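You operate a simulated robot arm through the tools that you are given. There is no shell and no other tool. Be economical: measure what you need, move in short steps, check, and stop when the job is done.

The job below is to be done with a simulated robot arm. You get a single attempt, and the scene is never put back.

JOB
Brush off the vent outlet, refit the hose elbow and tighten the clamp.
Fine: no lint left on the outlet; brush back in its spot

Only the result counts: the job must be done as asked and must still hold three seconds after the hand-in. Knocking over, shifting, dropping, spilling or breaking anything else fails it.

ROBOT AND FRAMES
A 6-joint arm with a two-finger parallel gripper, fixed in place. Base frame: the origin is at the foot of the arm, x ahead of it, y to its left, z up. Lengths are in mm, angles in degrees, forces in N, time in s.
With the tool pointing down near the work surface it reaches from about 460 to 880 mm from the base axis. Its first joint turns from -115.0 to 115.0 degrees. Payload 4.2 kg.
The tool frame sits at the grasp point between the pads (the TCP): z along the fingers, y along the line on which they close. The tips reach 23 mm beyond it. Largest opening 94 mm; finger width 38, thickness 10; the body of the gripper, 54 by 96 mm, starts 39 mm behind the TCP.
Orientation is that of the tool frame in the base frame, as a unit quaternion [x, y, z, w]. With the fingers straight down and closing along the base's y, the tool's x points along the base's -x, its y along +y and its z along -z.

CONTROLS
- The arm moves only by the tool step_arm. Its arguments are lists of equal length, an entry for each row: "travel": the shift along the base's x, y, z in mm, a list of three; "dr": the turn, a rotation vector about the base's x, y, z in degrees, a list of three; "jaw": the opening in per cent of the stroke, from 0 (shut) to 100 (fully open). In form: {"travel": [[x, y, z], ...], "dr": [[wx, wy, wz], ...], "jaw": [jaw, ...]}. A call has 1 to 12 rows; each row shifts and turns the commanded pose from where the row before left it. Each row takes 0.2 s and may step no farther than 50 mm and 8.6 degrees from the row before; otherwise, or with a gripper value out of range, the whole call is refused. Where a pose cannot be reached the arm comes as near as it can. A force on the tool above 40 N (or 10 N above the force at the start of the call, whichever is more), or a blocked arm, ends the call early, and 0.2 s more pass. The fingers move at their own pace (about 108 mm/s each) and stop on an object; they squeeze with about 38 N. The grip force told is the motor's: it shows also when the fingers shut on nothing. Time passes only in rows, and 0.2 s behind the last, so rows that do not move let the fingers close. The reply holds the time, the measured pose of the TCP, the force on the tool along the base axes, the opening and the grip force, in the units named above and with some noise, and new pictures: "show" is both (left out), scene, wrist or none.
- Cameras (640 x 400 px; columns grow to the right, rows downward): "scene" is fixed at [52.2, -501.7, 1658.9]; the picture's right is [0.55, -0.83, 0.00], its down [-0.36, -0.24, -0.90] and it looks along [0.75, 0.50, -0.44] (base axes); focal length 357 px, centre (320, 200). "wrist" rides on the gripper at [-39, 0, -44] in the tool frame; the picture's right is [0.00, -1.00, 0.00], its down [0.97, 0.00, -0.24] and it looks along [0.24, 0.00, 0.97] (tool axes); focal length 218 px, centre (320, 200). There is no depth. A picture from a camera that has moved, and an enlarged one, comes with that camera's place and axes in the base frame and with its lens.
- lift_body(by): slides the trunk up (or, below 0, down) by that many mm; the arm rides with it, the base frame stays. It gives what a move gives, with no picture.
- enlarge(camera, box): a new picture of the part [left, top, right, bottom] of that camera's present view, enlarged. The clock stands still meanwhile.
- hand_in(): hands the job in; it is judged then, once.

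Work in short steps. Places have to be worked out from the pictures, the camera data and where the tool is seen: move nearer, look again, correct. Check each grasp and each placing, and mend what went wrong. You have 120 turns and 150 pictures in all, those below and enlarged ones among them. Open the gripper and draw the arm clear of the work before you hand the job in, unless the task says otherwise; then end with one line.

The tools are called as a command line: name --argument value ..., lists and objects as JSON in quotes. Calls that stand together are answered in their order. step_arm: Moves the arm, as the interface text tells. Its arguments: {"type":"object","properties":{"travel":{"type":"array","items":{"type":"array","items":{"type":"number"}}},"dr":{"type":"array","items":{"type":"array","items":{"type":"number"}}},"jaw":{"type":"array","items":{"type":"number"}},"show":{"type":"string","enum":["both","scene","wrist","none"]}},"required":["travel","dr","jaw"]} The other tools are called the same way: lift_body (by) slides the trunk up or down; enlarge (camera, box) takes an enlarged picture of a part of a camera's view; hand_in () hands the job in.

At the start:

```text
time: 0.0
tool_pos: [598.5, -73.2, 1370.3]
orientation: [0.001, 1.0, 0.001, 0.0]
force: [-0.3, 0.2, 0.5]
opening: 94.0
grasp_force: 0.1
trunk travel left (down, up): [-900.0, 90.0]
```

scene: 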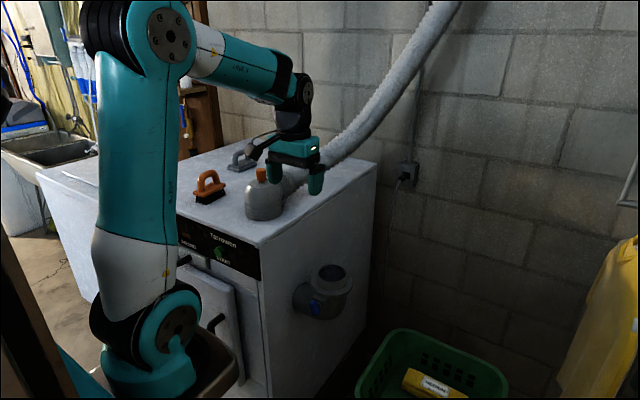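
wrist: 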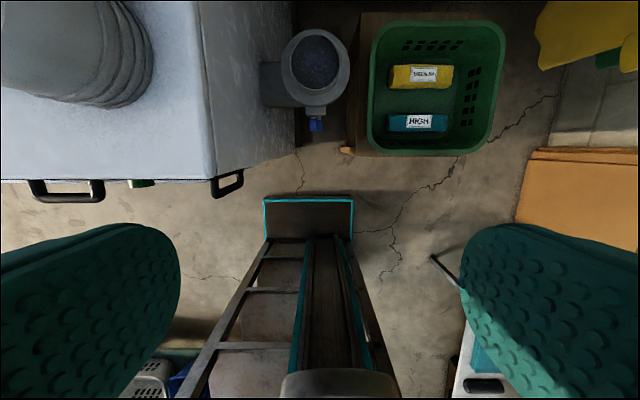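

The scene shows a dryer with the brush and hose elbow on top, and the outlet on its side. I'll enlarge the relevant parts first.

enlarge --camera "scene" --box '[180, 120, 340, 220]'

enlarge --camera "scene" --box '[260, 240, 388, 320]'

enlarge --camera "wrist" --box '[240, 10, 400, 160]'

```text
4.00 times, centred on (260, 170) of scene
camera zoom: at [52.2, -501.7, 1658.9], right [0.55, -0.83, 0.0], down [-0.36, -0.24, -0.9], along [0.75, 0.5, -0.44], focal length 1428 px, centre (560, 320)
```

zoom: 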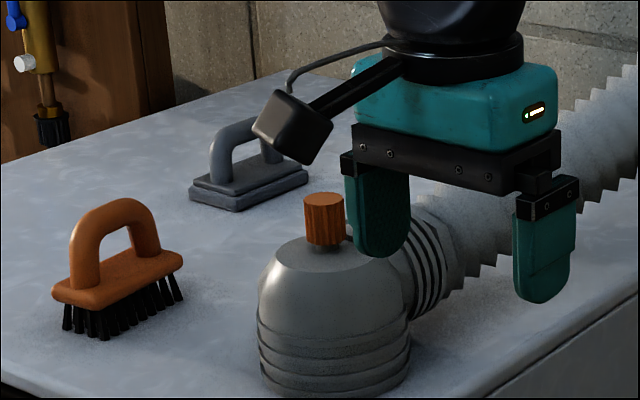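

```text
5.00 times, centred on (324, 280) of scene
camera zoom: at [52.2, -501.7, 1658.9], right [0.55, -0.83, 0.0], down [-0.36, -0.24, -0.9], along [0.75, 0.5, -0.44], focal length 1785 px, centre (300, -200)
```

zoom: 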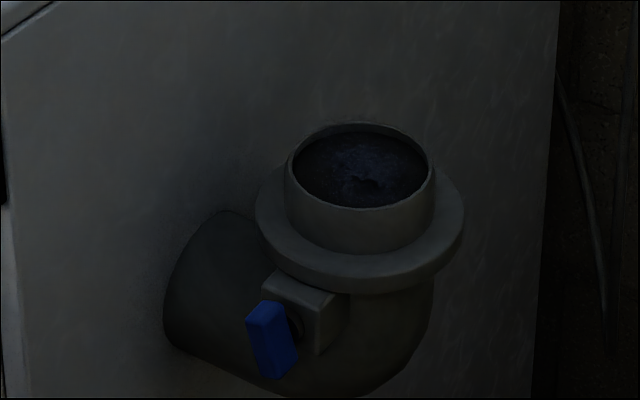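

```text
2.67 times, centred on (320, 85) of wrist
camera zoom: at [638.2, -73.7, 1415.6], right [0.0, -1.0, 0.0], down [-0.97, 0.0, 0.24], along [-0.24, 0.0, -0.97], focal length 582 px, centre (320, 507)
```

zoom: 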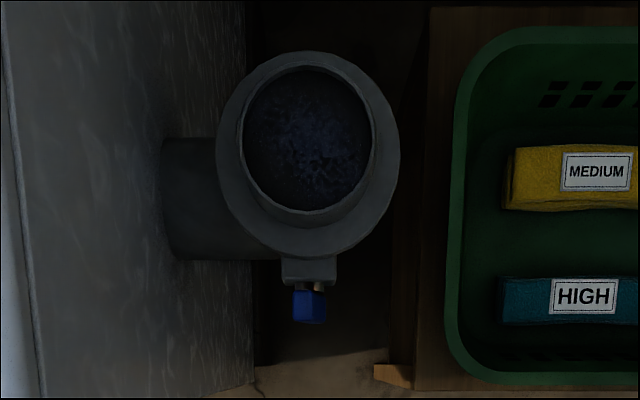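

Estimates: outlet rim about (769,-66,1014), elbow about (750,165), knob top at z≈1290, brush about (693,335). I'll move above the brush to look down at it, staying high.

step_arm --travel '[[0, 0, 40], [0, 45, 0], [0, 45, 0], [0, 45, 0], [0, 45, 0], [0, 45, 0], [0, 45, 0], [0, 45, 0], [0, 45, 0], [25, 40, 0], [40, 0, 0], [25, 0, 0]]' --dr '[[0, 0, 0], [0, 0, 0], [0, 0, 0], [0, 0, 0], [0, 0, 0], [0, 0, 0], [0, 0, 0], [0, 0, 0], [0, 0, 0], [0, 0, 0], [0, 0, 0], [0, 0, 0]]' --jaw '[100, 100, 100, 100, 100, 100, 100, 100, 100, 100, 100, 100]'

```text
time: 2.6
tool_pos: [670.9, 313.1, 1402.4]
orientation: [0.0, 1.0, 0.0, 0.0]
force: [0.1, 0.5, -0.8]
opening: 94.0
grasp_force: 0.0
out of reach, approached as far as the arm can: row 11, 12
trunk travel left (down, up): [-900.0, 90.0]
camera wrist: at [710.5, 312.5, 1446.0], right [0.0, -1.0, 0.0], down [-0.97, 0.0, 0.24], along [-0.24, 0.0, -0.97], focal length 218 px, centre (320, 200)
```

scene: 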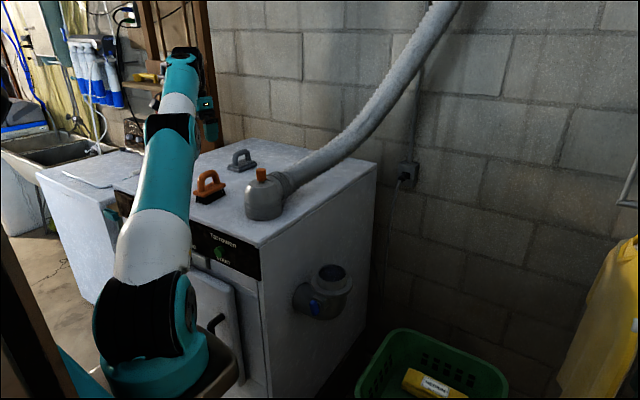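
wrist: 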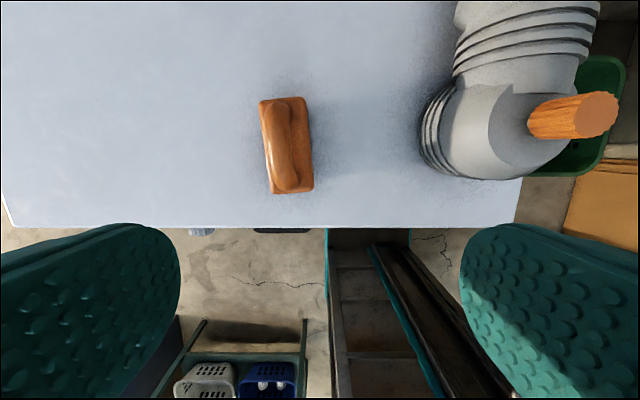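

The brush lies nearly along x near (710,343), handle top z≈1262. I'll enlarge to get the yaw and shape, plus the elbow.

enlarge --camera "wrist" --box '[220, 70, 380, 220]'

enlarge --camera "wrist" --box '[400, 0, 640, 200]'

enlarge --camera "scene" --box '[180, 130, 320, 230]'

```text
2.67 times, centred on (300, 145) of wrist
camera zoom: at [710.5, 312.5, 1446.0], right [0.0, -1.0, 0.0], down [-0.97, 0.0, 0.24], along [-0.24, 0.0, -0.97], focal length 582 px, centre (373, 347)
```

zoom: 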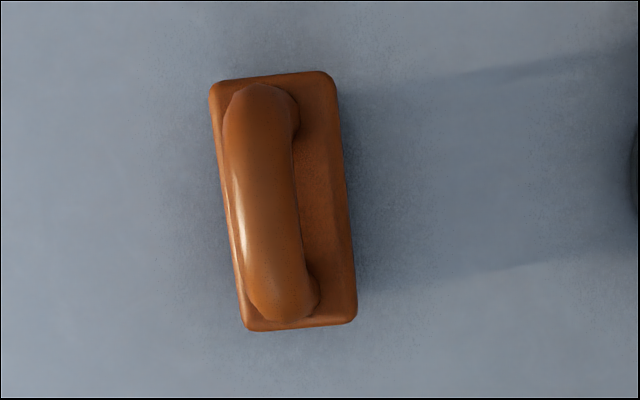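

```text
2.00 times, centred on (520, 100) of wrist
camera zoom: at [710.5, 312.5, 1446.0], right [0.0, -1.0, 0.0], down [-0.97, 0.0, 0.24], along [-0.24, 0.0, -0.97], focal length 436 px, centre (-80, 400)
```

zoom: 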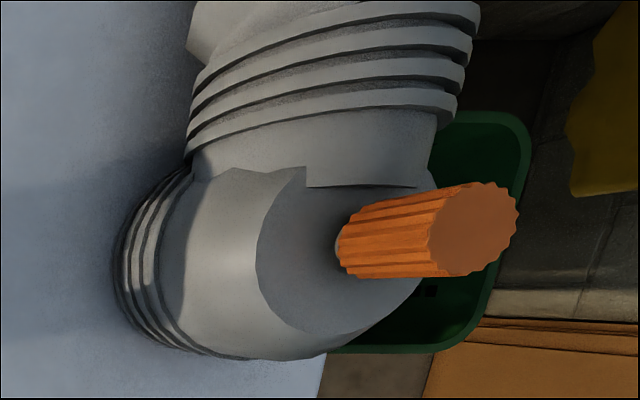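

```text
4.00 times, centred on (250, 180) of scene
camera zoom: at [52.2, -501.7, 1658.9], right [0.55, -0.83, 0.0], down [-0.36, -0.24, -0.9], along [0.75, 0.5, -0.44], focal length 1428 px, centre (600, 280)
```

zoom: 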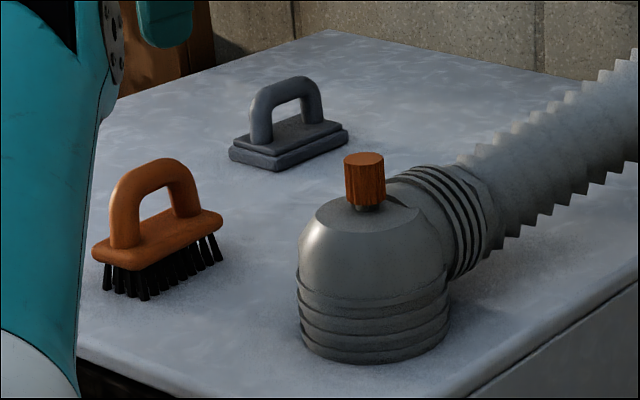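

The orange knob is a fluted clamp screw on the elbow, and the brush is at about (711,346) with yaw ≈ 6.7°. I'll descend some and rotate to align, keeping the tips above the handle.

step_arm --travel '[[0, 0, -35], [0, 0, -35], [0, 0, 0]]' --dr '[[0, 0, 3], [0, 0, 3.7], [0, 0, 0]]' --jaw '[100, 100, 100]' --show "none"

```text
time: 3.4
tool_pos: [672.0, 314.5, 1330.3]
orientation: [-0.059, 0.998, 0.0, 0.0]
force: [0.0, -0.1, -0.2]
opening: 93.9
grasp_force: 0.1
trunk travel left (down, up): [-900.0, 90.0]
```

Now shift over the brush and check the view.

step_arm --travel '[[20, 16, 0], [19, 16, 0], [0, 0, -20]]' --dr '[[0, 0, 0], [0, 0, 0], [0, 0, 0]]' --jaw '[100, 100, 100]' --show "wrist"

```text
time: 4.2
tool_pos: [690.4, 331.9, 1311.6]
orientation: [-0.059, 0.998, 0.0, 0.0]
force: [0.2, 0.1, -0.6]
opening: 94.1
grasp_force: 0.0
out of reach, approached as far as the arm can: row 2
trunk travel left (down, up): [-900.0, 90.0]
camera wrist: at [730.8, 334.7, 1356.6], right [0.12, -0.99, 0.0], down [-0.96, -0.11, 0.24], along [-0.24, -0.03, -0.97], focal length 218 px, centre (320, 200)
```

wrist: 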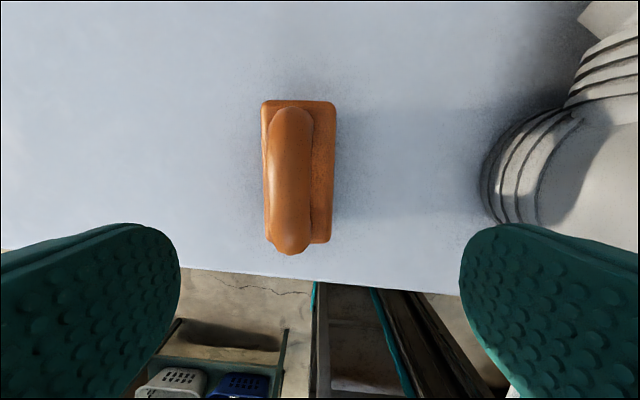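

Reach is limited at this height, so I'll raise the trunk to gain reach (the tool rides up with it).

lift_body --by 80

```text
time: 5.4
tool_pos: [691.8, 330.8, 1391.4]
orientation: [-0.059, 0.998, 0.0, 0.001]
force: [0.4, -0.3, -0.5]
opening: 93.8
grasp_force: 0.0
trunk travel left (down, up): [-980.0, 10.0]
```

Now align over (711.5,346.7) and descend to z≈1290 first.

step_arm --travel '[[0, 0, -40], [20, 15.5, 0], [0, 0, -40], [0, 0, -20], [0, 0, 0]]' --dr '[[0, 0, 0], [0, 0, 0], [0, 0, 0], [0, 0, 0], [0, 0, 0]]' --jaw '[100, 100, 100, 100, 100]' --show "wrist"

```text
time: 6.6
tool_pos: [704.0, 339.2, 1289.0]
orientation: [-0.058, 0.998, 0.001, 0.0]
force: [0.5, 0.3, 0.0]
opening: 94.0
grasp_force: 0.1
out of reach, approached as far as the arm can: row 2
trunk travel left (down, up): [-980.0, 10.0]
camera wrist: at [743.0, 343.1, 1334.0], right [0.12, -0.99, 0.0], down [-0.96, -0.11, 0.24], along [-0.24, -0.03, -0.97], focal length 218 px, centre (320, 200)
```

wrist: 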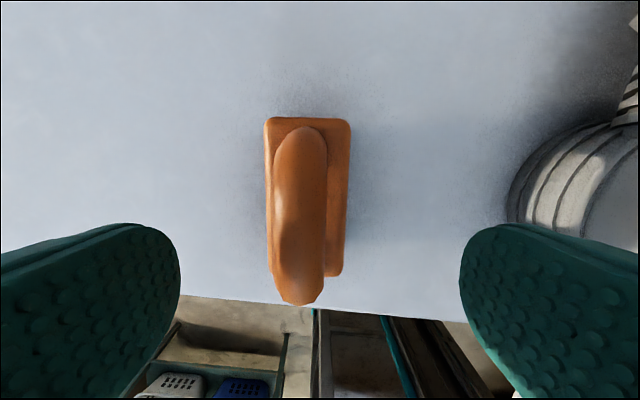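

Move in the last few mm, descend to z≈1252, then close.

step_arm --travel '[[7, 7.5, 0], [0, 0, -20], [0, 0, -17], [0, 0, 0], [0, 0, 0], [0, 0, 0], [0, 0, 0]]' --dr '[[0, 0, 0], [0, 0, 0], [0, 0, 0], [0, 0, 0], [0, 0, 0], [0, 0, 0], [0, 0, 0]]' --jaw '[100, 100, 100, 60, 20, 0, 0]'

```text
time: 8.2
tool_pos: [711.7, 346.8, 1252.0]
orientation: [-0.058, 0.998, 0.0, 0.0]
force: [-1.0, 0.6, -0.2]
opening: 20.9
grasp_force: 38.5
trunk travel left (down, up): [-980.0, 10.0]
camera wrist: at [750.4, 350.7, 1297.1], right [0.12, -0.99, 0.0], down [-0.96, -0.11, 0.24], along [-0.24, -0.03, -0.97], focal length 218 px, centre (320, 200)
```

scene: 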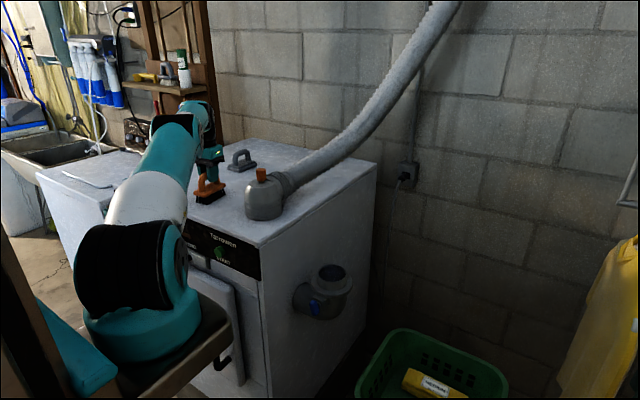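
wrist: 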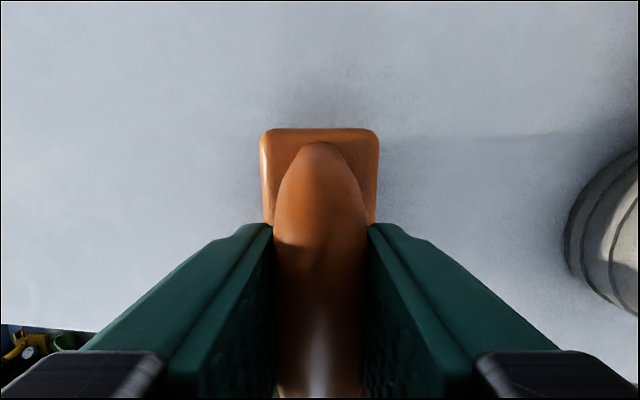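

Brush gripped (20.9 mm, 38 N) at place pose (711.7,346.8,1252). Lift it, retract to x≈600 and carry it past the elbow toward the outlet.

step_arm --travel '[[0, 0, 40], [-15, -10, 40], [-45, 0, 0], [-45, -15, 0], [0, -48, 0], [0, -48, 0], [0, -48, 0], [0, -48, 0], [0, -48, 0], [0, -48, 0], [0, -48, 0], [0, -48, 0]]' --dr '[[0, 0, 0], [0, 0, 0], [0, 0, 0], [0, 0, 0], [0, 0, -2], [0, 0, -2], [0, 0, -2.7], [0, 0, 0], [0, 0, 0], [0, 0, 0], [0, 0, 0], [0, 0, 0]]' --jaw '[0, 0, 0, 0, 0, 0, 0, 0, 0, 0, 0, 0]'

```text
time: 10.8
tool_pos: [607.0, -62.7, 1333.0]
orientation: [0.0, 1.0, 0.0, 0.0]
force: [-0.1, 0.0, -0.7]
opening: 20.9
grasp_force: 38.7
trunk travel left (down, up): [-980.0, 10.0]
camera wrist: at [645.6, -63.3, 1377.6], right [0.0, -1.0, 0.0], down [-0.97, 0.0, 0.24], along [-0.24, 0.0, -0.97], focal length 218 px, centre (320, 200)
```

scene: 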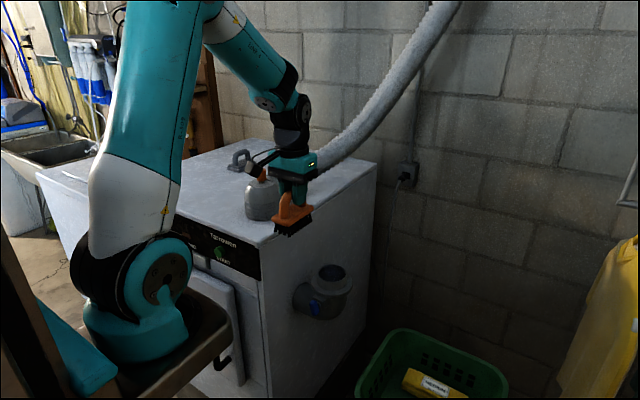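
wrist: 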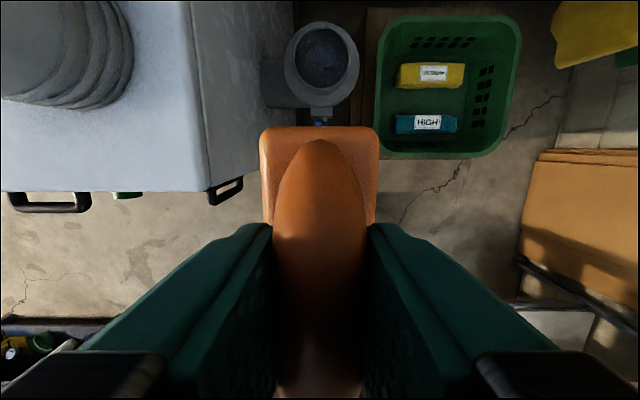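

Approach closer to the outlet, staying above it, and look at the lint.

step_arm --travel '[[20, -3, -40], [30, 0, -40], [20, 0, -40], [0, 0, 0]]' --dr '[[0, 0, 0], [0, 0, 0], [0, 0, 0], [0, 0, 0]]' --jaw '[0, 0, 0, 0]' --show "none"

enlarge --camera "wrist" --box '[220, 0, 420, 125]'

enlarge --camera "scene" --box '[276, 230, 372, 290]'

```text
time: 11.8
tool_pos: [678.3, -65.5, 1211.9]
orientation: [0.0, 1.0, 0.0, 0.0]
force: [0.7, -0.2, -0.8]
opening: 20.8
grasp_force: 37.4
trunk travel left (down, up): [-980.0, 10.0]
```

```text
3.20 times, centred on (320, 62) of wrist
camera zoom: at [716.7, -66.3, 1256.9], right [0.0, -1.0, 0.0], down [-0.97, 0.0, 0.24], along [-0.24, 0.0, -0.97], focal length 698 px, centre (320, 640)
```

zoom: 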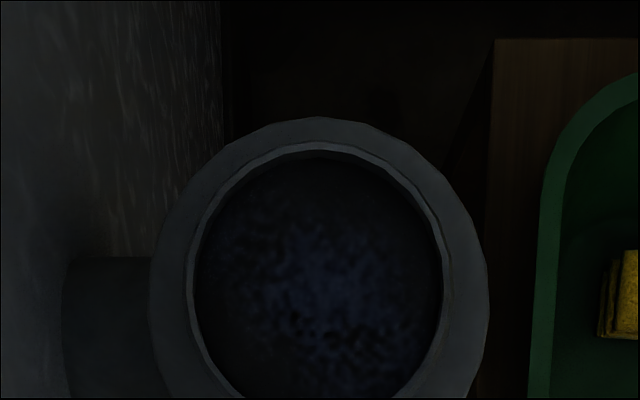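

```text
6.67 times, centred on (324, 260) of scene
camera zoom: at [52.2, -501.7, 1658.9], right [0.55, -0.83, 0.0], down [-0.36, -0.24, -0.9], along [0.75, 0.5, -0.44], focal length 2380 px, centre (293, -200)
```

zoom: 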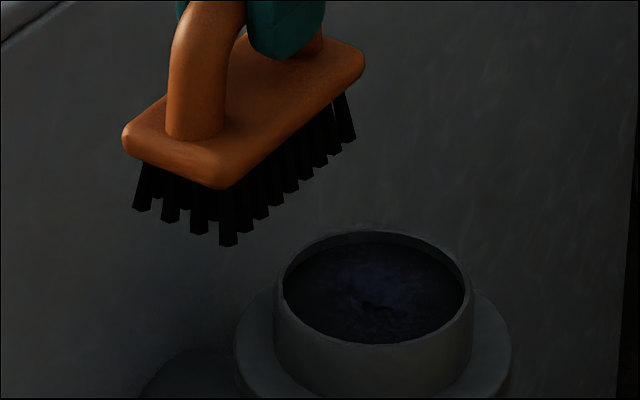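

Rim centre ≈(771,-65,1014), with lint as a fuzzy disc just below the rim. I'll move above it with bristle tips ~15 mm clear, then check.

step_arm --travel '[[45, 0, -20], [47, 0, -20], [0, 0, -40], [0, 0, -20], [0, 0, 0]]' --dr '[[0, 0, 0], [0, 0, 0], [0, 0, 0], [0, 0, 0], [0, 0, 0]]' --jaw '[0, 0, 0, 0, 0]' --show "none"

enlarge --camera "scene" --box '[276, 210, 372, 290]'

```text
refused: row 2 steps farther than a row can; nothing moved
```

```text
5.00 times, centred on (324, 250) of scene
camera zoom: at [52.2, -501.7, 1658.9], right [0.55, -0.83, 0.0], down [-0.36, -0.24, -0.9], along [0.75, 0.5, -0.44], focal length 1785 px, centre (300, -50)
```

zoom: 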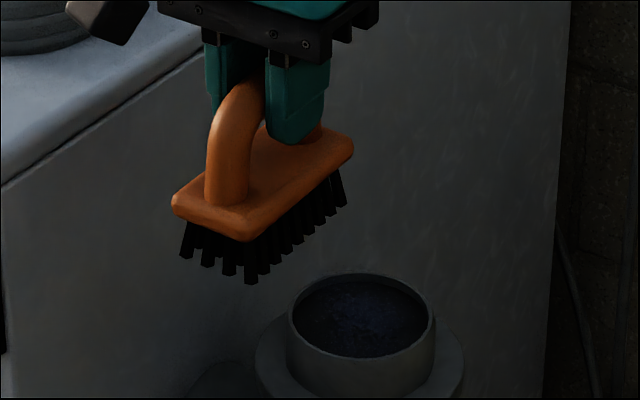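

One row was too long; redo with shorter steps.

step_arm --travel '[[40, 0, -20], [42, 0, -20], [10, 0, -40], [0, 0, -20], [0, 0, 0]]' --dr '[[0, 0, 0], [0, 0, 0], [0, 0, 0], [0, 0, 0], [0, 0, 0]]' --jaw '[0, 0, 0, 0, 0]' --show "none"

enlarge --camera "scene" --box '[276, 210, 372, 290]'

```text
time: 13.0
tool_pos: [768.9, -65.2, 1112.6]
orientation: [-0.001, 1.0, 0.0, 0.0]
force: [0.7, -0.1, -1.3]
opening: 21.0
grasp_force: 38.3
trunk travel left (down, up): [-980.0, 10.0]
```

```text
5.00 times, centred on (324, 250) of scene
camera zoom: at [52.2, -501.7, 1658.9], right [0.55, -0.83, 0.0], down [-0.36, -0.24, -0.9], along [0.75, 0.5, -0.44], focal length 1785 px, centre (300, -50)
```

zoom: 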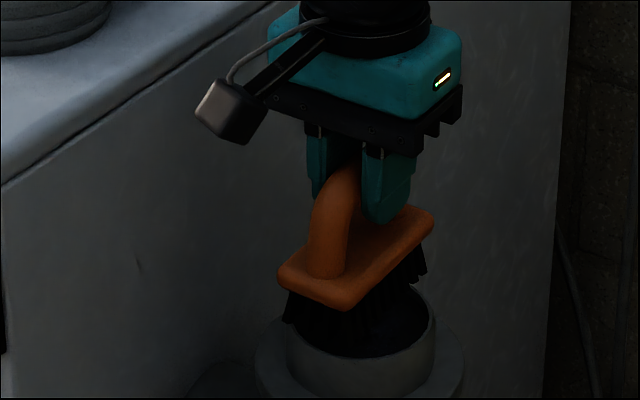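

Brush is centred over the outlet. Lower gently and watch the force.

step_arm --travel '[[0, 0, -8], [0, 0, -5], [0, 0, -3], [0, 0, 0]]' --dr '[[0, 0, 0], [0, 0, 0], [0, 0, 0], [0, 0, 0]]' --jaw '[0, 0, 0, 0]' --show "none"

enlarge --camera "scene" --box '[276, 230, 372, 290]'

```text
time: 14.0
tool_pos: [767.6, -64.0, 1096.0]
orientation: [0.0, 1.0, 0.001, 0.002]
force: [-0.8, 1.4, 4.5]
opening: 21.2
grasp_force: 37.9
trunk travel left (down, up): [-980.0, 10.0]
```

```text
6.67 times, centred on (324, 260) of scene
camera zoom: at [52.2, -501.7, 1658.9], right [0.55, -0.83, 0.0], down [-0.36, -0.24, -0.9], along [0.75, 0.5, -0.44], focal length 2380 px, centre (293, -200)
```

zoom: 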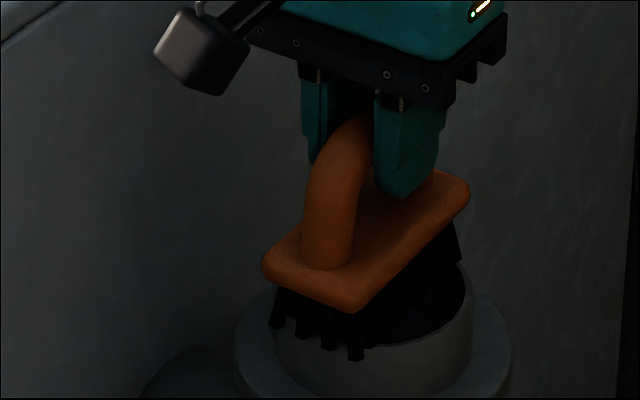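

Contact begins at 4.5 N. Press slightly and sweep back and forth across in small steps.

step_arm --travel '[[0, 0, -2], [0, -10, 0], [0, -10, 0], [0, 10, 0], [0, 10, 0], [0, 10, 0], [0, 8, 0], [0, -9, 0], [0, -9, 0], [0, 0, 0]]' --dr '[[0, 0, 0], [0, 0, 0], [0, 0, 0], [0, 0, 0], [0, 0, 0], [0, 0, 0], [0, 0, 0], [0, 0, 0], [0, 0, 0], [0, 0, 0]]' --jaw '[0, 0, 0, 0, 0, 0, 0, 0, 0, 0]' --show "none"

enlarge --camera "scene" --box '[276, 230, 372, 290]'

```text
time: 16.2
tool_pos: [767.0, -66.2, 1093.8]
orientation: [0.0, 1.0, 0.0, -0.002]
force: [0.0, -0.1, -1.1]
opening: 20.7
grasp_force: 38.2
trunk travel left (down, up): [-980.0, 10.0]
```

```text
6.67 times, centred on (324, 260) of scene
camera zoom: at [52.2, -501.7, 1658.9], right [0.55, -0.83, 0.0], down [-0.36, -0.24, -0.9], along [0.75, 0.5, -0.44], focal length 2380 px, centre (293, -200)
```

zoom: 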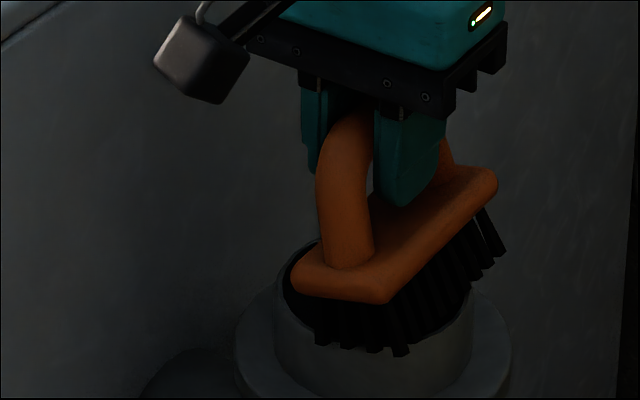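

The brush seems to have tilted in the grip. Lift a bit and inspect from both cameras.

step_arm --travel '[[0, 0, 30], [-30, 0, 30], [-30, 0, 20], [0, 0, 0]]' --dr '[[0, 0, 0], [0, 0, 0], [0, 0, 0], [0, 0, 0]]' --jaw '[0, 0, 0, 0]' --show "wrist"

enlarge --camera "scene" --box '[276, 210, 372, 290]'

enlarge --camera "wrist" --box '[220, 0, 420, 125]'

```text
time: 17.2
tool_pos: [707.4, -66.1, 1175.6]
orientation: [0.0, 1.0, 0.0, 0.0]
force: [-0.1, 0.7, -1.8]
opening: 21.0
grasp_force: 37.9
trunk travel left (down, up): [-980.0, 10.0]
camera wrist: at [747.2, -66.1, 1220.1], right [0.0, -1.0, 0.0], down [-0.97, 0.0, 0.24], along [-0.24, 0.0, -0.97], focal length 218 px, centre (320, 200)
```

wrist: 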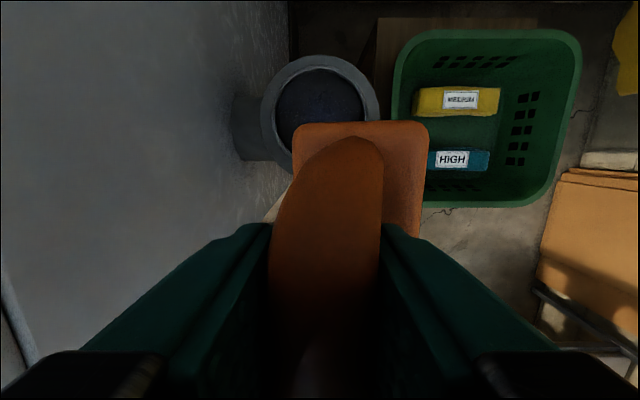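

```text
5.00 times, centred on (324, 250) of scene
camera zoom: at [52.2, -501.7, 1658.9], right [0.55, -0.83, 0.0], down [-0.36, -0.24, -0.9], along [0.75, 0.5, -0.44], focal length 1785 px, centre (300, -50)
```

zoom: 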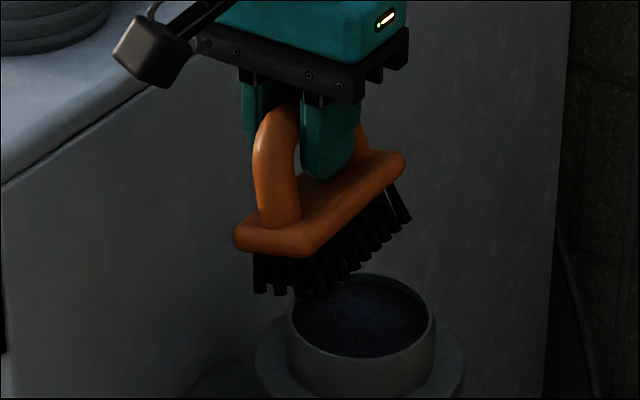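

```text
3.20 times, centred on (320, 62) of wrist
camera zoom: at [747.2, -66.1, 1220.1], right [0.0, -1.0, 0.0], down [-0.97, 0.0, 0.24], along [-0.24, 0.0, -0.97], focal length 698 px, centre (320, 640)
```

zoom: 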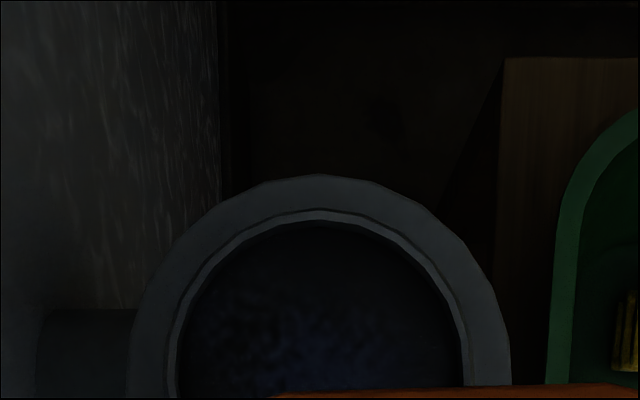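

The brush rolled about its round handle, since the y-sweep torque is poorly resisted. I'll sweep along its long axis instead, but first look at the whole opening.

step_arm --travel '[[-30, 0, 10], [-10, 0, 0]]' --dr '[[0, 0, 0], [0, 0, 0]]' --jaw '[0, 0]' --show "none"

enlarge --camera "wrist" --box '[240, 10, 400, 110]'

enlarge --camera "scene" --box '[292, 250, 372, 300]'

```text
time: 17.8
tool_pos: [668.1, -65.0, 1184.9]
orientation: [-0.001, 1.0, 0.0, 0.001]
force: [-0.1, -0.5, -0.9]
opening: 20.8
grasp_force: 37.8
trunk travel left (down, up): [-980.0, 10.0]
```

```text
4.00 times, centred on (320, 60) of wrist
camera zoom: at [708.0, -65.6, 1229.6], right [0.0, -1.0, 0.0], down [-0.97, 0.0, 0.24], along [-0.24, 0.0, -0.97], focal length 873 px, centre (320, 760)
```

zoom: 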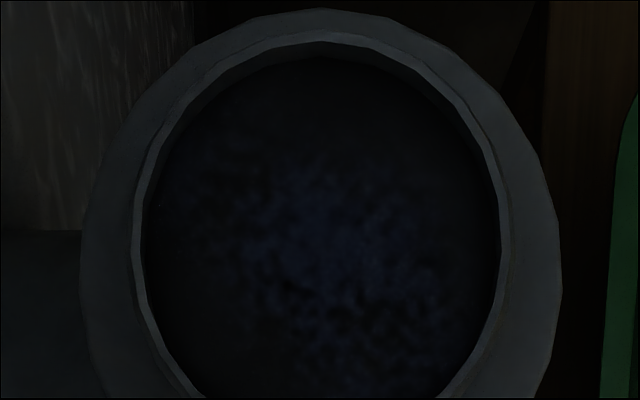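

```text
8.00 times, centred on (332, 275) of scene
camera zoom: at [52.2, -501.7, 1658.9], right [0.55, -0.83, 0.0], down [-0.36, -0.24, -0.9], along [0.75, 0.5, -0.44], focal length 2856 px, centre (224, -400)
```

zoom: 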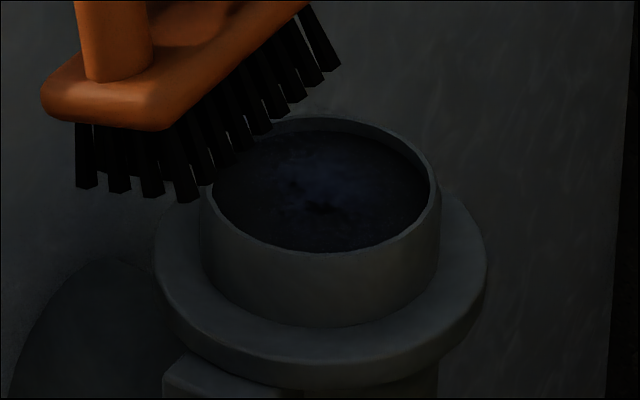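

Comparing views, the brush's far end is pitched up ~15° plus some roll. I'll take it back to its spot, press it flat, and regrip across the handle legs (closing along its length), which holds it much more stiffly.

step_arm --travel '[[-30, 0, 40], [-30, 0, 40], [0, 0, 48], [0, 0, 35], [0, 48, 0], [0, 48, 0], [0, 48, 0], [0, 48, 0], [0, 48, 0], [0, 48, 0], [0, 48, 0], [0, 48, 0]]' --dr '[[0, 0, 0], [0, 0, 0], [0, 0, 0], [0, 0, 0], [0, 0, 0], [0, 0, 0], [0, 0, 0], [0, 0, 0], [0, 0, 0], [0, 0, 2], [0, 0, 2], [0, 0, 2.7]]' --jaw '[0, 0, 0, 0, 0, 0, 0, 0, 0, 0, 0, 0]' --show "none"

step_arm --travel '[[30, 20, 0], [40, 8, 0], [30, 0, -20], [3, 0, -20], [0, 0, 0]]' --dr '[[0, 0, 0], [0, 0, 0], [0, 0, 0], [0, 0, 0], [0, 0, 0]]' --jaw '[0, 0, 0, 0, 0]'

```text
time: 20.4
tool_pos: [609.3, 318.5, 1347.5]
orientation: [-0.058, 0.998, -0.001, 0.0]
force: [-0.4, -1.0, -0.8]
opening: 21.0
grasp_force: 37.8
trunk travel left (down, up): [-980.0, 10.0]
```

```text
time: 21.6
tool_pos: [711.7, 347.0, 1306.4]
orientation: [-0.058, 0.998, 0.0, 0.0]
force: [0.6, 1.3, -1.8]
opening: 20.9
grasp_force: 38.3
trunk travel left (down, up): [-980.0, 10.0]
camera wrist: at [750.7, 350.7, 1351.3], right [0.12, -0.99, 0.0], down [-0.96, -0.11, 0.24], along [-0.24, -0.03, -0.97], focal length 218 px, centre (320, 200)
```

scene: 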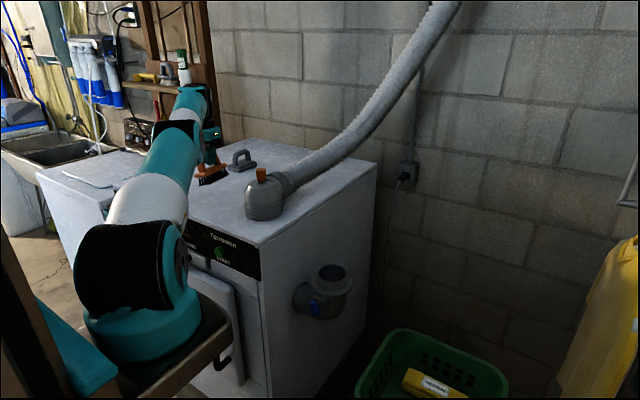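
wrist: 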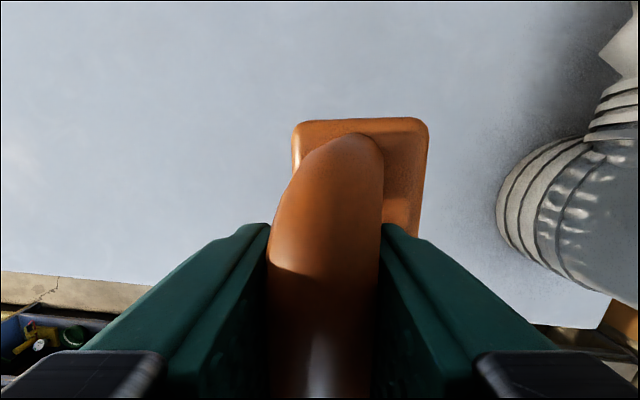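

Lower slowly onto the surface so the bristles press flat.

step_arm --travel '[[0, 0, -20], [0, 0, -12], [0, 0, -6], [0, 0, -6], [0, 0, -5], [0, 0, -4], [0, 0, 0]]' --dr '[[0, 0, 0], [0, 0, 0], [0, 0, 0], [0, 0, 0], [0, 0, 0], [0, 0, 0], [0, 0, 0]]' --jaw '[0, 0, 0, 0, 0, 0, 0]' --show "wrist"

enlarge --camera "scene" --box '[170, 140, 250, 220]'

```text
time: 23.2
tool_pos: [712.8, 347.7, 1254.8]
orientation: [-0.059, 0.998, 0.0, 0.0]
force: [0.2, 0.7, -2.1]
opening: 20.7
grasp_force: 38.5
trunk travel left (down, up): [-980.0, 10.0]
camera wrist: at [751.0, 350.7, 1299.3], right [0.12, -0.99, 0.0], down [-0.96, -0.11, 0.24], along [-0.24, -0.03, -0.97], focal length 218 px, centre (320, 200)
```

wrist: 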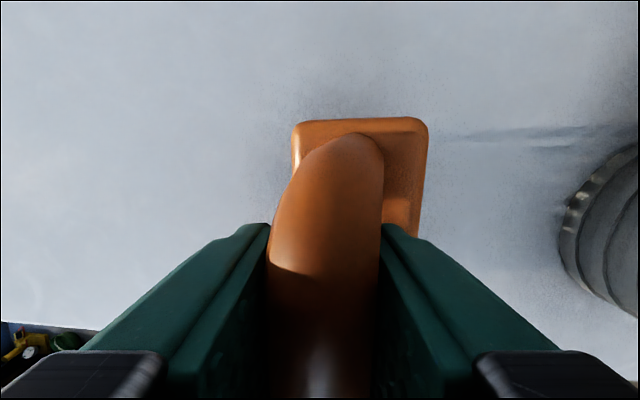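

```text
5.00 times, centred on (210, 180) of scene
camera zoom: at [52.2, -501.7, 1658.9], right [0.55, -0.83, 0.0], down [-0.36, -0.24, -0.9], along [0.75, 0.5, -0.44], focal length 1785 px, centre (870, 300)
```

zoom: 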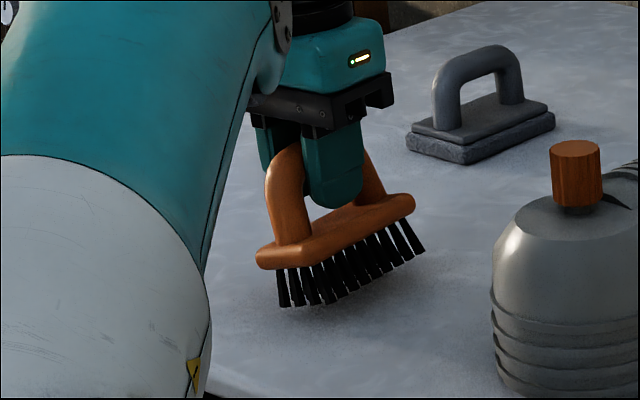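

No contact yet at 1255 (brush also slid up in the grip). Continue lowering in small steps.

step_arm --travel '[[0, 0, -4], [0, 0, -3], [0, 0, -3], [0, 0, -3], [0, 0, 0]]' --dr '[[0, 0, 0], [0, 0, 0], [0, 0, 0], [0, 0, 0], [0, 0, 0]]' --jaw '[0, 0, 0, 0, 0]' --show "none"

enlarge --camera "scene" --box '[210, 150, 274, 210]'

```text
time: 24.4
tool_pos: [711.9, 344.7, 1246.7]
orientation: [-0.058, 0.998, 0.003, 0.003]
force: [4.1, -1.0, 36.3]
opening: 21.3
grasp_force: 37.8
trunk travel left (down, up): [-980.0, 10.0]
```

```text
6.67 times, centred on (242, 180) of scene
camera zoom: at [52.2, -501.7, 1658.9], right [0.55, -0.83, 0.0], down [-0.36, -0.24, -0.9], along [0.75, 0.5, -0.44], focal length 2380 px, centre (840, 333)
```

zoom: 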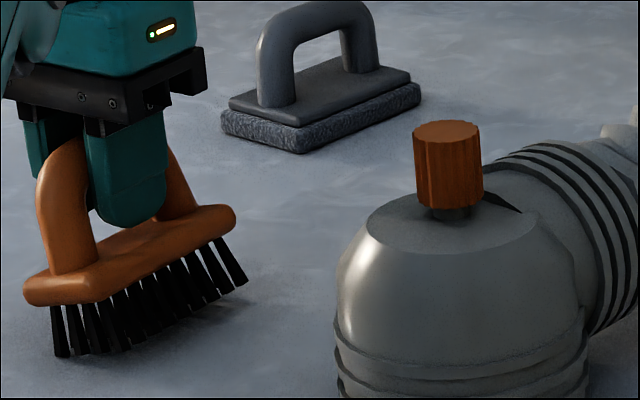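

36 N and pressing won't fully turn it; I'll back off to light contact and open slowly so it settles flat on its bristles.

step_arm --travel '[[0, 0, 2.5], [0, 0, 0], [0, 0, 0], [0, 0, 0], [0, 0, 0], [0, 0, 0]]' --dr '[[0, 0, 0], [0, 0, 0], [0, 0, 0], [0, 0, 0], [0, 0, 0], [0, 0, 0]]' --jaw '[0, 0, 24, 28, 50, 100]' --show "wrist"

enlarge --camera "scene" --box '[180, 130, 320, 230]'

```text
time: 25.8
tool_pos: [712.2, 346.5, 1244.2]
orientation: [-0.058, 0.998, 0.0, 0.0]
force: [1.3, 0.3, -0.3]
opening: 94.1
grasp_force: 0.2
trunk travel left (down, up): [-980.0, 10.0]
camera wrist: at [750.7, 350.7, 1288.5], right [0.12, -0.99, 0.0], down [-0.96, -0.11, 0.24], along [-0.24, -0.03, -0.97], focal length 218 px, centre (320, 200)
```

wrist: 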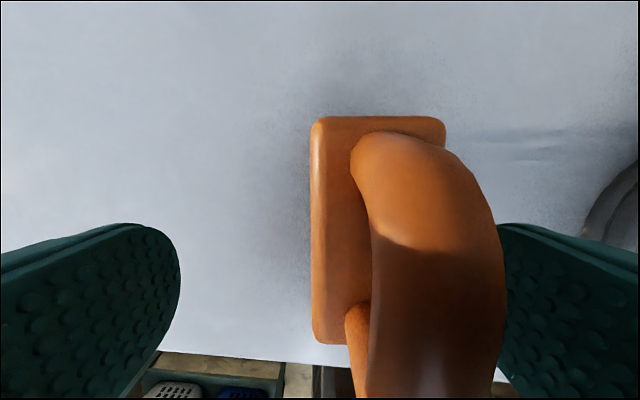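

```text
4.00 times, centred on (250, 180) of scene
camera zoom: at [52.2, -501.7, 1658.9], right [0.55, -0.83, 0.0], down [-0.36, -0.24, -0.9], along [0.75, 0.5, -0.44], focal length 1428 px, centre (600, 280)
```

zoom: 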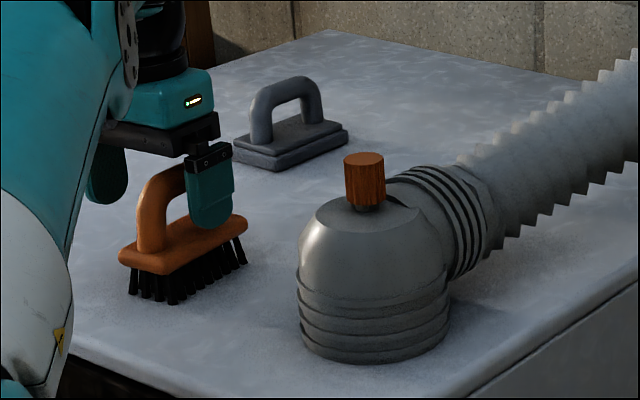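

The brush settled upright, shifted ~20 mm toward -y. Raise straight up and take a look.

step_arm --travel '[[0, 0, 25], [0, 0, 35], [0, 0, 30], [0, 0, 0]]' --dr '[[0, 0, 0], [0, 0, 0], [0, 0, 0], [0, 0, 0]]' --jaw '[100, 100, 100, 100]' --show "wrist"

```text
time: 26.8
tool_pos: [707.5, 344.2, 1333.8]
orientation: [-0.059, 0.998, 0.0, 0.0]
force: [-0.3, 0.6, 1.0]
opening: 93.8
grasp_force: 0.1
out of reach, approached as far as the arm can: row 3
trunk travel left (down, up): [-980.0, 10.0]
camera wrist: at [746.8, 347.1, 1379.1], right [0.12, -0.99, 0.0], down [-0.96, -0.11, 0.24], along [-0.24, -0.03, -0.97], focal length 218 px, centre (320, 200)
```

wrist: 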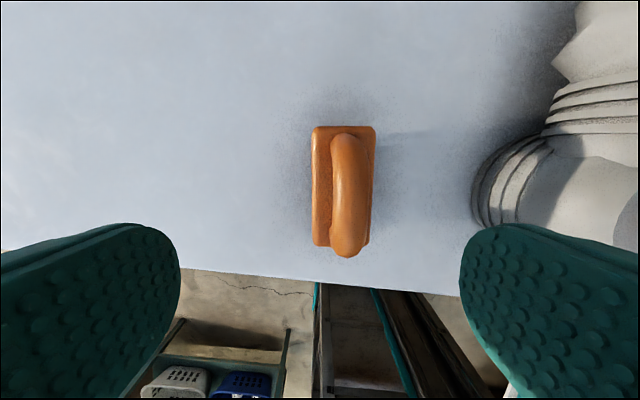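

Brush now at about (716,326). Rotate the tool +90° about z so that the jaws close along the handle.

step_arm --travel '[[0, 0, 0], [0, 0, 0], [0, 0, 0], [0, 0, 0], [0, 0, 0], [0, 0, 0], [0, 0, 0], [0, 0, 0], [0, 0, 0], [0, 0, 0], [0, 0, 0], [0, 0, 0]]' --dr '[[0, 0, 8.2], [0, 0, 8.2], [0, 0, 8.2], [0, 0, 8.2], [0, 0, 8.2], [0, 0, 8.2], [0, 0, 8.2], [0, 0, 8.2], [0, 0, 8.2], [0, 0, 8.2], [0, 0, 8], [0, 0, 0]]' --jaw '[100, 100, 100, 100, 100, 100, 100, 100, 100, 100, 100, 100]'

```text
time: 29.4
tool_pos: [709.1, 343.8, 1334.0]
orientation: [0.748, -0.664, 0.0, 0.0]
force: [-0.3, 0.0, 0.0]
opening: 94.3
grasp_force: 0.0
trunk travel left (down, up): [-980.0, 10.0]
camera wrist: at [703.6, 382.0, 1378.6], right [0.99, 0.12, 0.0], down [0.11, -0.96, 0.24], along [0.03, -0.24, -0.97], focal length 218 px, centre (320, 200)
```

scene: 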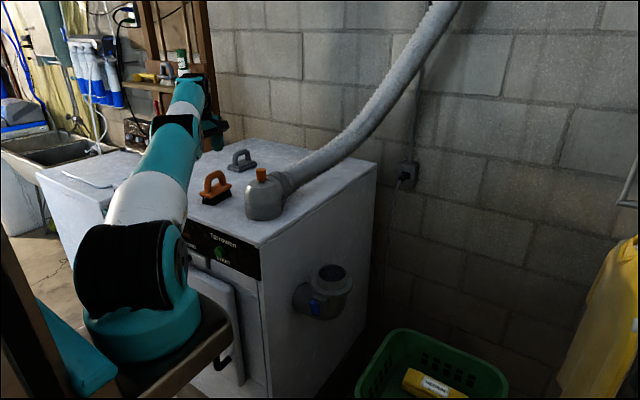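
wrist: 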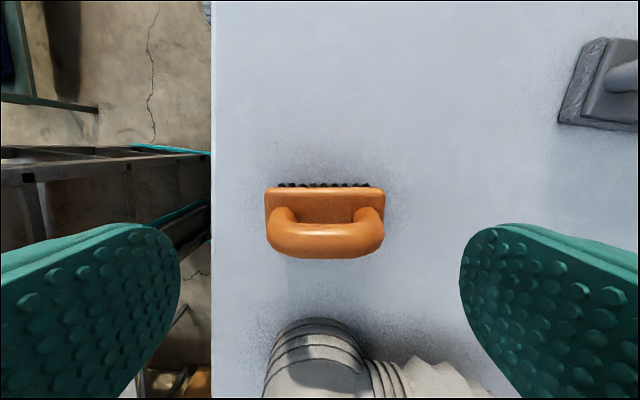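

Clear view: handle centre ≈(714.5,326), span ~78 mm along the closing direction. Descend and align above it.

step_arm --travel '[[0, 0, -30], [5.4, -17.5, 0], [0, 0, 0]]' --dr '[[0, 0, 0], [0, 0, 0], [0, 0, 0]]' --jaw '[100, 100, 100]' --show "wrist"

enlarge --camera "scene" --box '[180, 130, 320, 230]'

```text
time: 30.2
tool_pos: [714.0, 326.5, 1304.1]
orientation: [0.747, -0.665, 0.001, -0.001]
force: [-1.8, 0.1, 0.1]
opening: 93.7
grasp_force: 0.1
trunk travel left (down, up): [-980.0, 10.0]
camera wrist: at [709.4, 364.8, 1348.9], right [0.99, 0.12, 0.0], down [0.11, -0.96, 0.24], along [0.03, -0.24, -0.97], focal length 218 px, centre (320, 200)
```

wrist: 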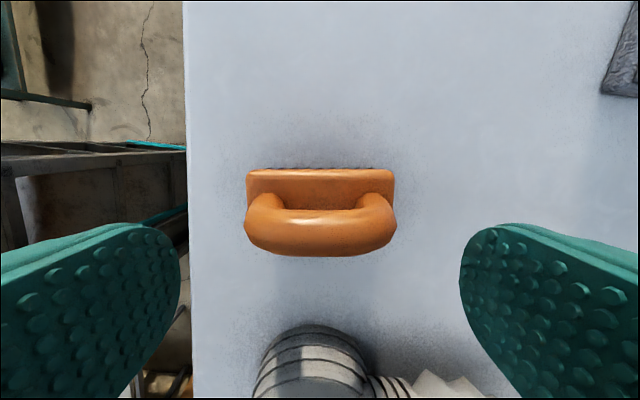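

```text
4.00 times, centred on (250, 180) of scene
camera zoom: at [52.2, -501.7, 1658.9], right [0.55, -0.83, 0.0], down [-0.36, -0.24, -0.9], along [0.75, 0.5, -0.44], focal length 1428 px, centre (600, 280)
```

zoom: 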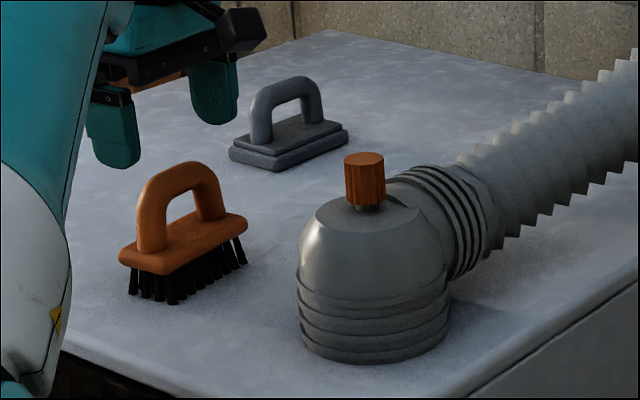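

Handle is centred between the jaws. Descend to z≈1238 and close.

step_arm --travel '[[0, 0, -30], [0, 0, -20], [0, 0, -16], [0, 0, 0], [0, 0, 0], [0, 0, 0]]' --dr '[[0, 0, 0], [0, 0, 0], [0, 0, 0], [0, 0, 0], [0, 0, 0], [0, 0, 0]]' --jaw '[100, 100, 100, 60, 0, 0]' --show "wrist"

enlarge --camera "scene" --box '[180, 130, 320, 230]'

```text
time: 31.6
tool_pos: [713.5, 326.8, 1237.6]
orientation: [0.747, -0.665, 0.0, 0.0]
force: [0.5, 0.4, 0.4]
opening: 60.5
grasp_force: 37.8
trunk travel left (down, up): [-980.0, 10.0]
camera wrist: at [709.2, 364.5, 1282.2], right [0.99, 0.12, 0.0], down [0.11, -0.96, 0.24], along [0.03, -0.24, -0.97], focal length 218 px, centre (320, 200)
```

wrist: 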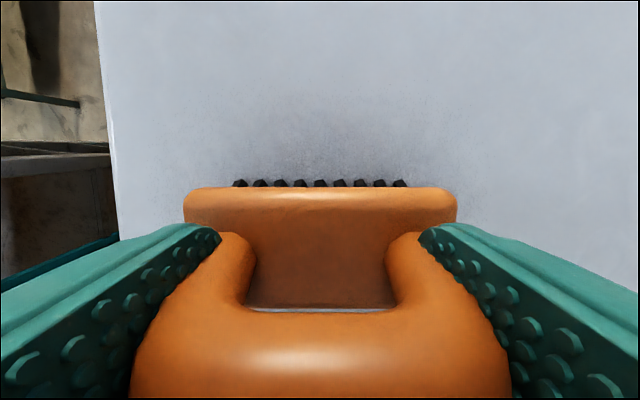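

```text
4.00 times, centred on (250, 180) of scene
camera zoom: at [52.2, -501.7, 1658.9], right [0.55, -0.83, 0.0], down [-0.36, -0.24, -0.9], along [0.75, 0.5, -0.44], focal length 1428 px, centre (600, 280)
```

zoom: 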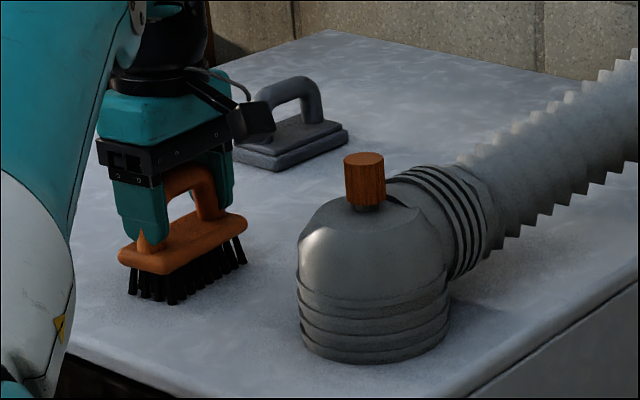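

Firm grip (60.5 mm) on both legs; bristle tips are 67.6 mm below the TCP. Lift and carry to the outlet by the same route.

step_arm --travel '[[0, 0, 40], [-15, 0, 40], [-45, 0, 10], [-45, 0, 0], [0, -48, 0], [0, -48, 0], [0, -48, 0], [0, -48, 0], [0, -48, 0], [0, -48, 0], [0, -48, 0], [0, -48, 0]]' --dr '[[0, 0, 0], [0, 0, 0], [0, 0, 0], [0, 0, 0], [0, 0, -2], [0, 0, -2], [0, 0, -2.5], [0, 0, 0], [0, 0, 0], [0, 0, 0], [0, 0, 0], [0, 0, 0]]' --jaw '[0, 0, 0, 0, 0, 0, 0, 0, 0, 0, 0, 0]' --show "none"

step_arm --travel '[[0, -8, -40], [30, 0, -40], [40, 0, -30], [40, 0, -30], [40, 0, -30], [10, 0, -30], [0, 0, 0]]' --dr '[[0, 0, 0], [0, 0, 0], [0, 0, 0], [0, 0, 0], [0, 0, 0], [0, 0, 0], [0, 0, 0]]' --jaw '[0, 0, 0, 0, 0, 0, 0]'

```text
time: 34.2
tool_pos: [607.3, -57.8, 1327.3]
orientation: [0.708, -0.706, 0.0, 0.0]
force: [0.8, 0.8, -1.2]
opening: 60.6
grasp_force: 38.8
trunk travel left (down, up): [-980.0, 10.0]
```

```text
time: 35.8
tool_pos: [769.9, -65.5, 1127.4]
orientation: [0.708, -0.706, 0.0, 0.0]
force: [-0.1, -0.1, -1.5]
opening: 60.5
grasp_force: 37.9
trunk travel left (down, up): [-980.0, 10.0]
camera wrist: at [769.9, -27.2, 1171.7], right [1.0, 0.0, 0.0], down [0.0, -0.97, 0.24], along [0.0, -0.24, -0.97], focal length 218 px, centre (320, 200)
```

scene: 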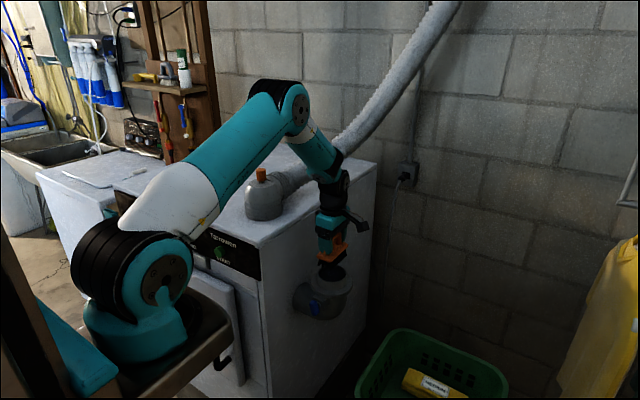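
wrist: 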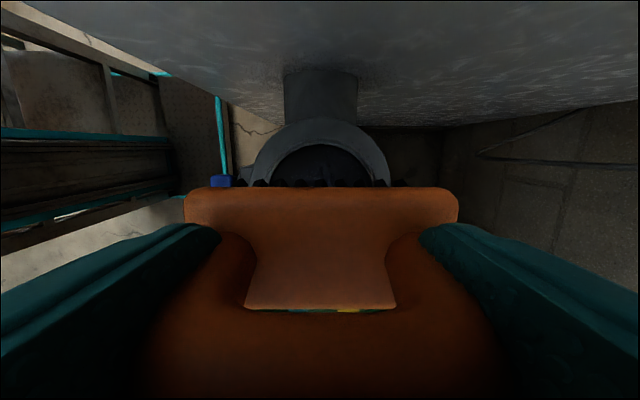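

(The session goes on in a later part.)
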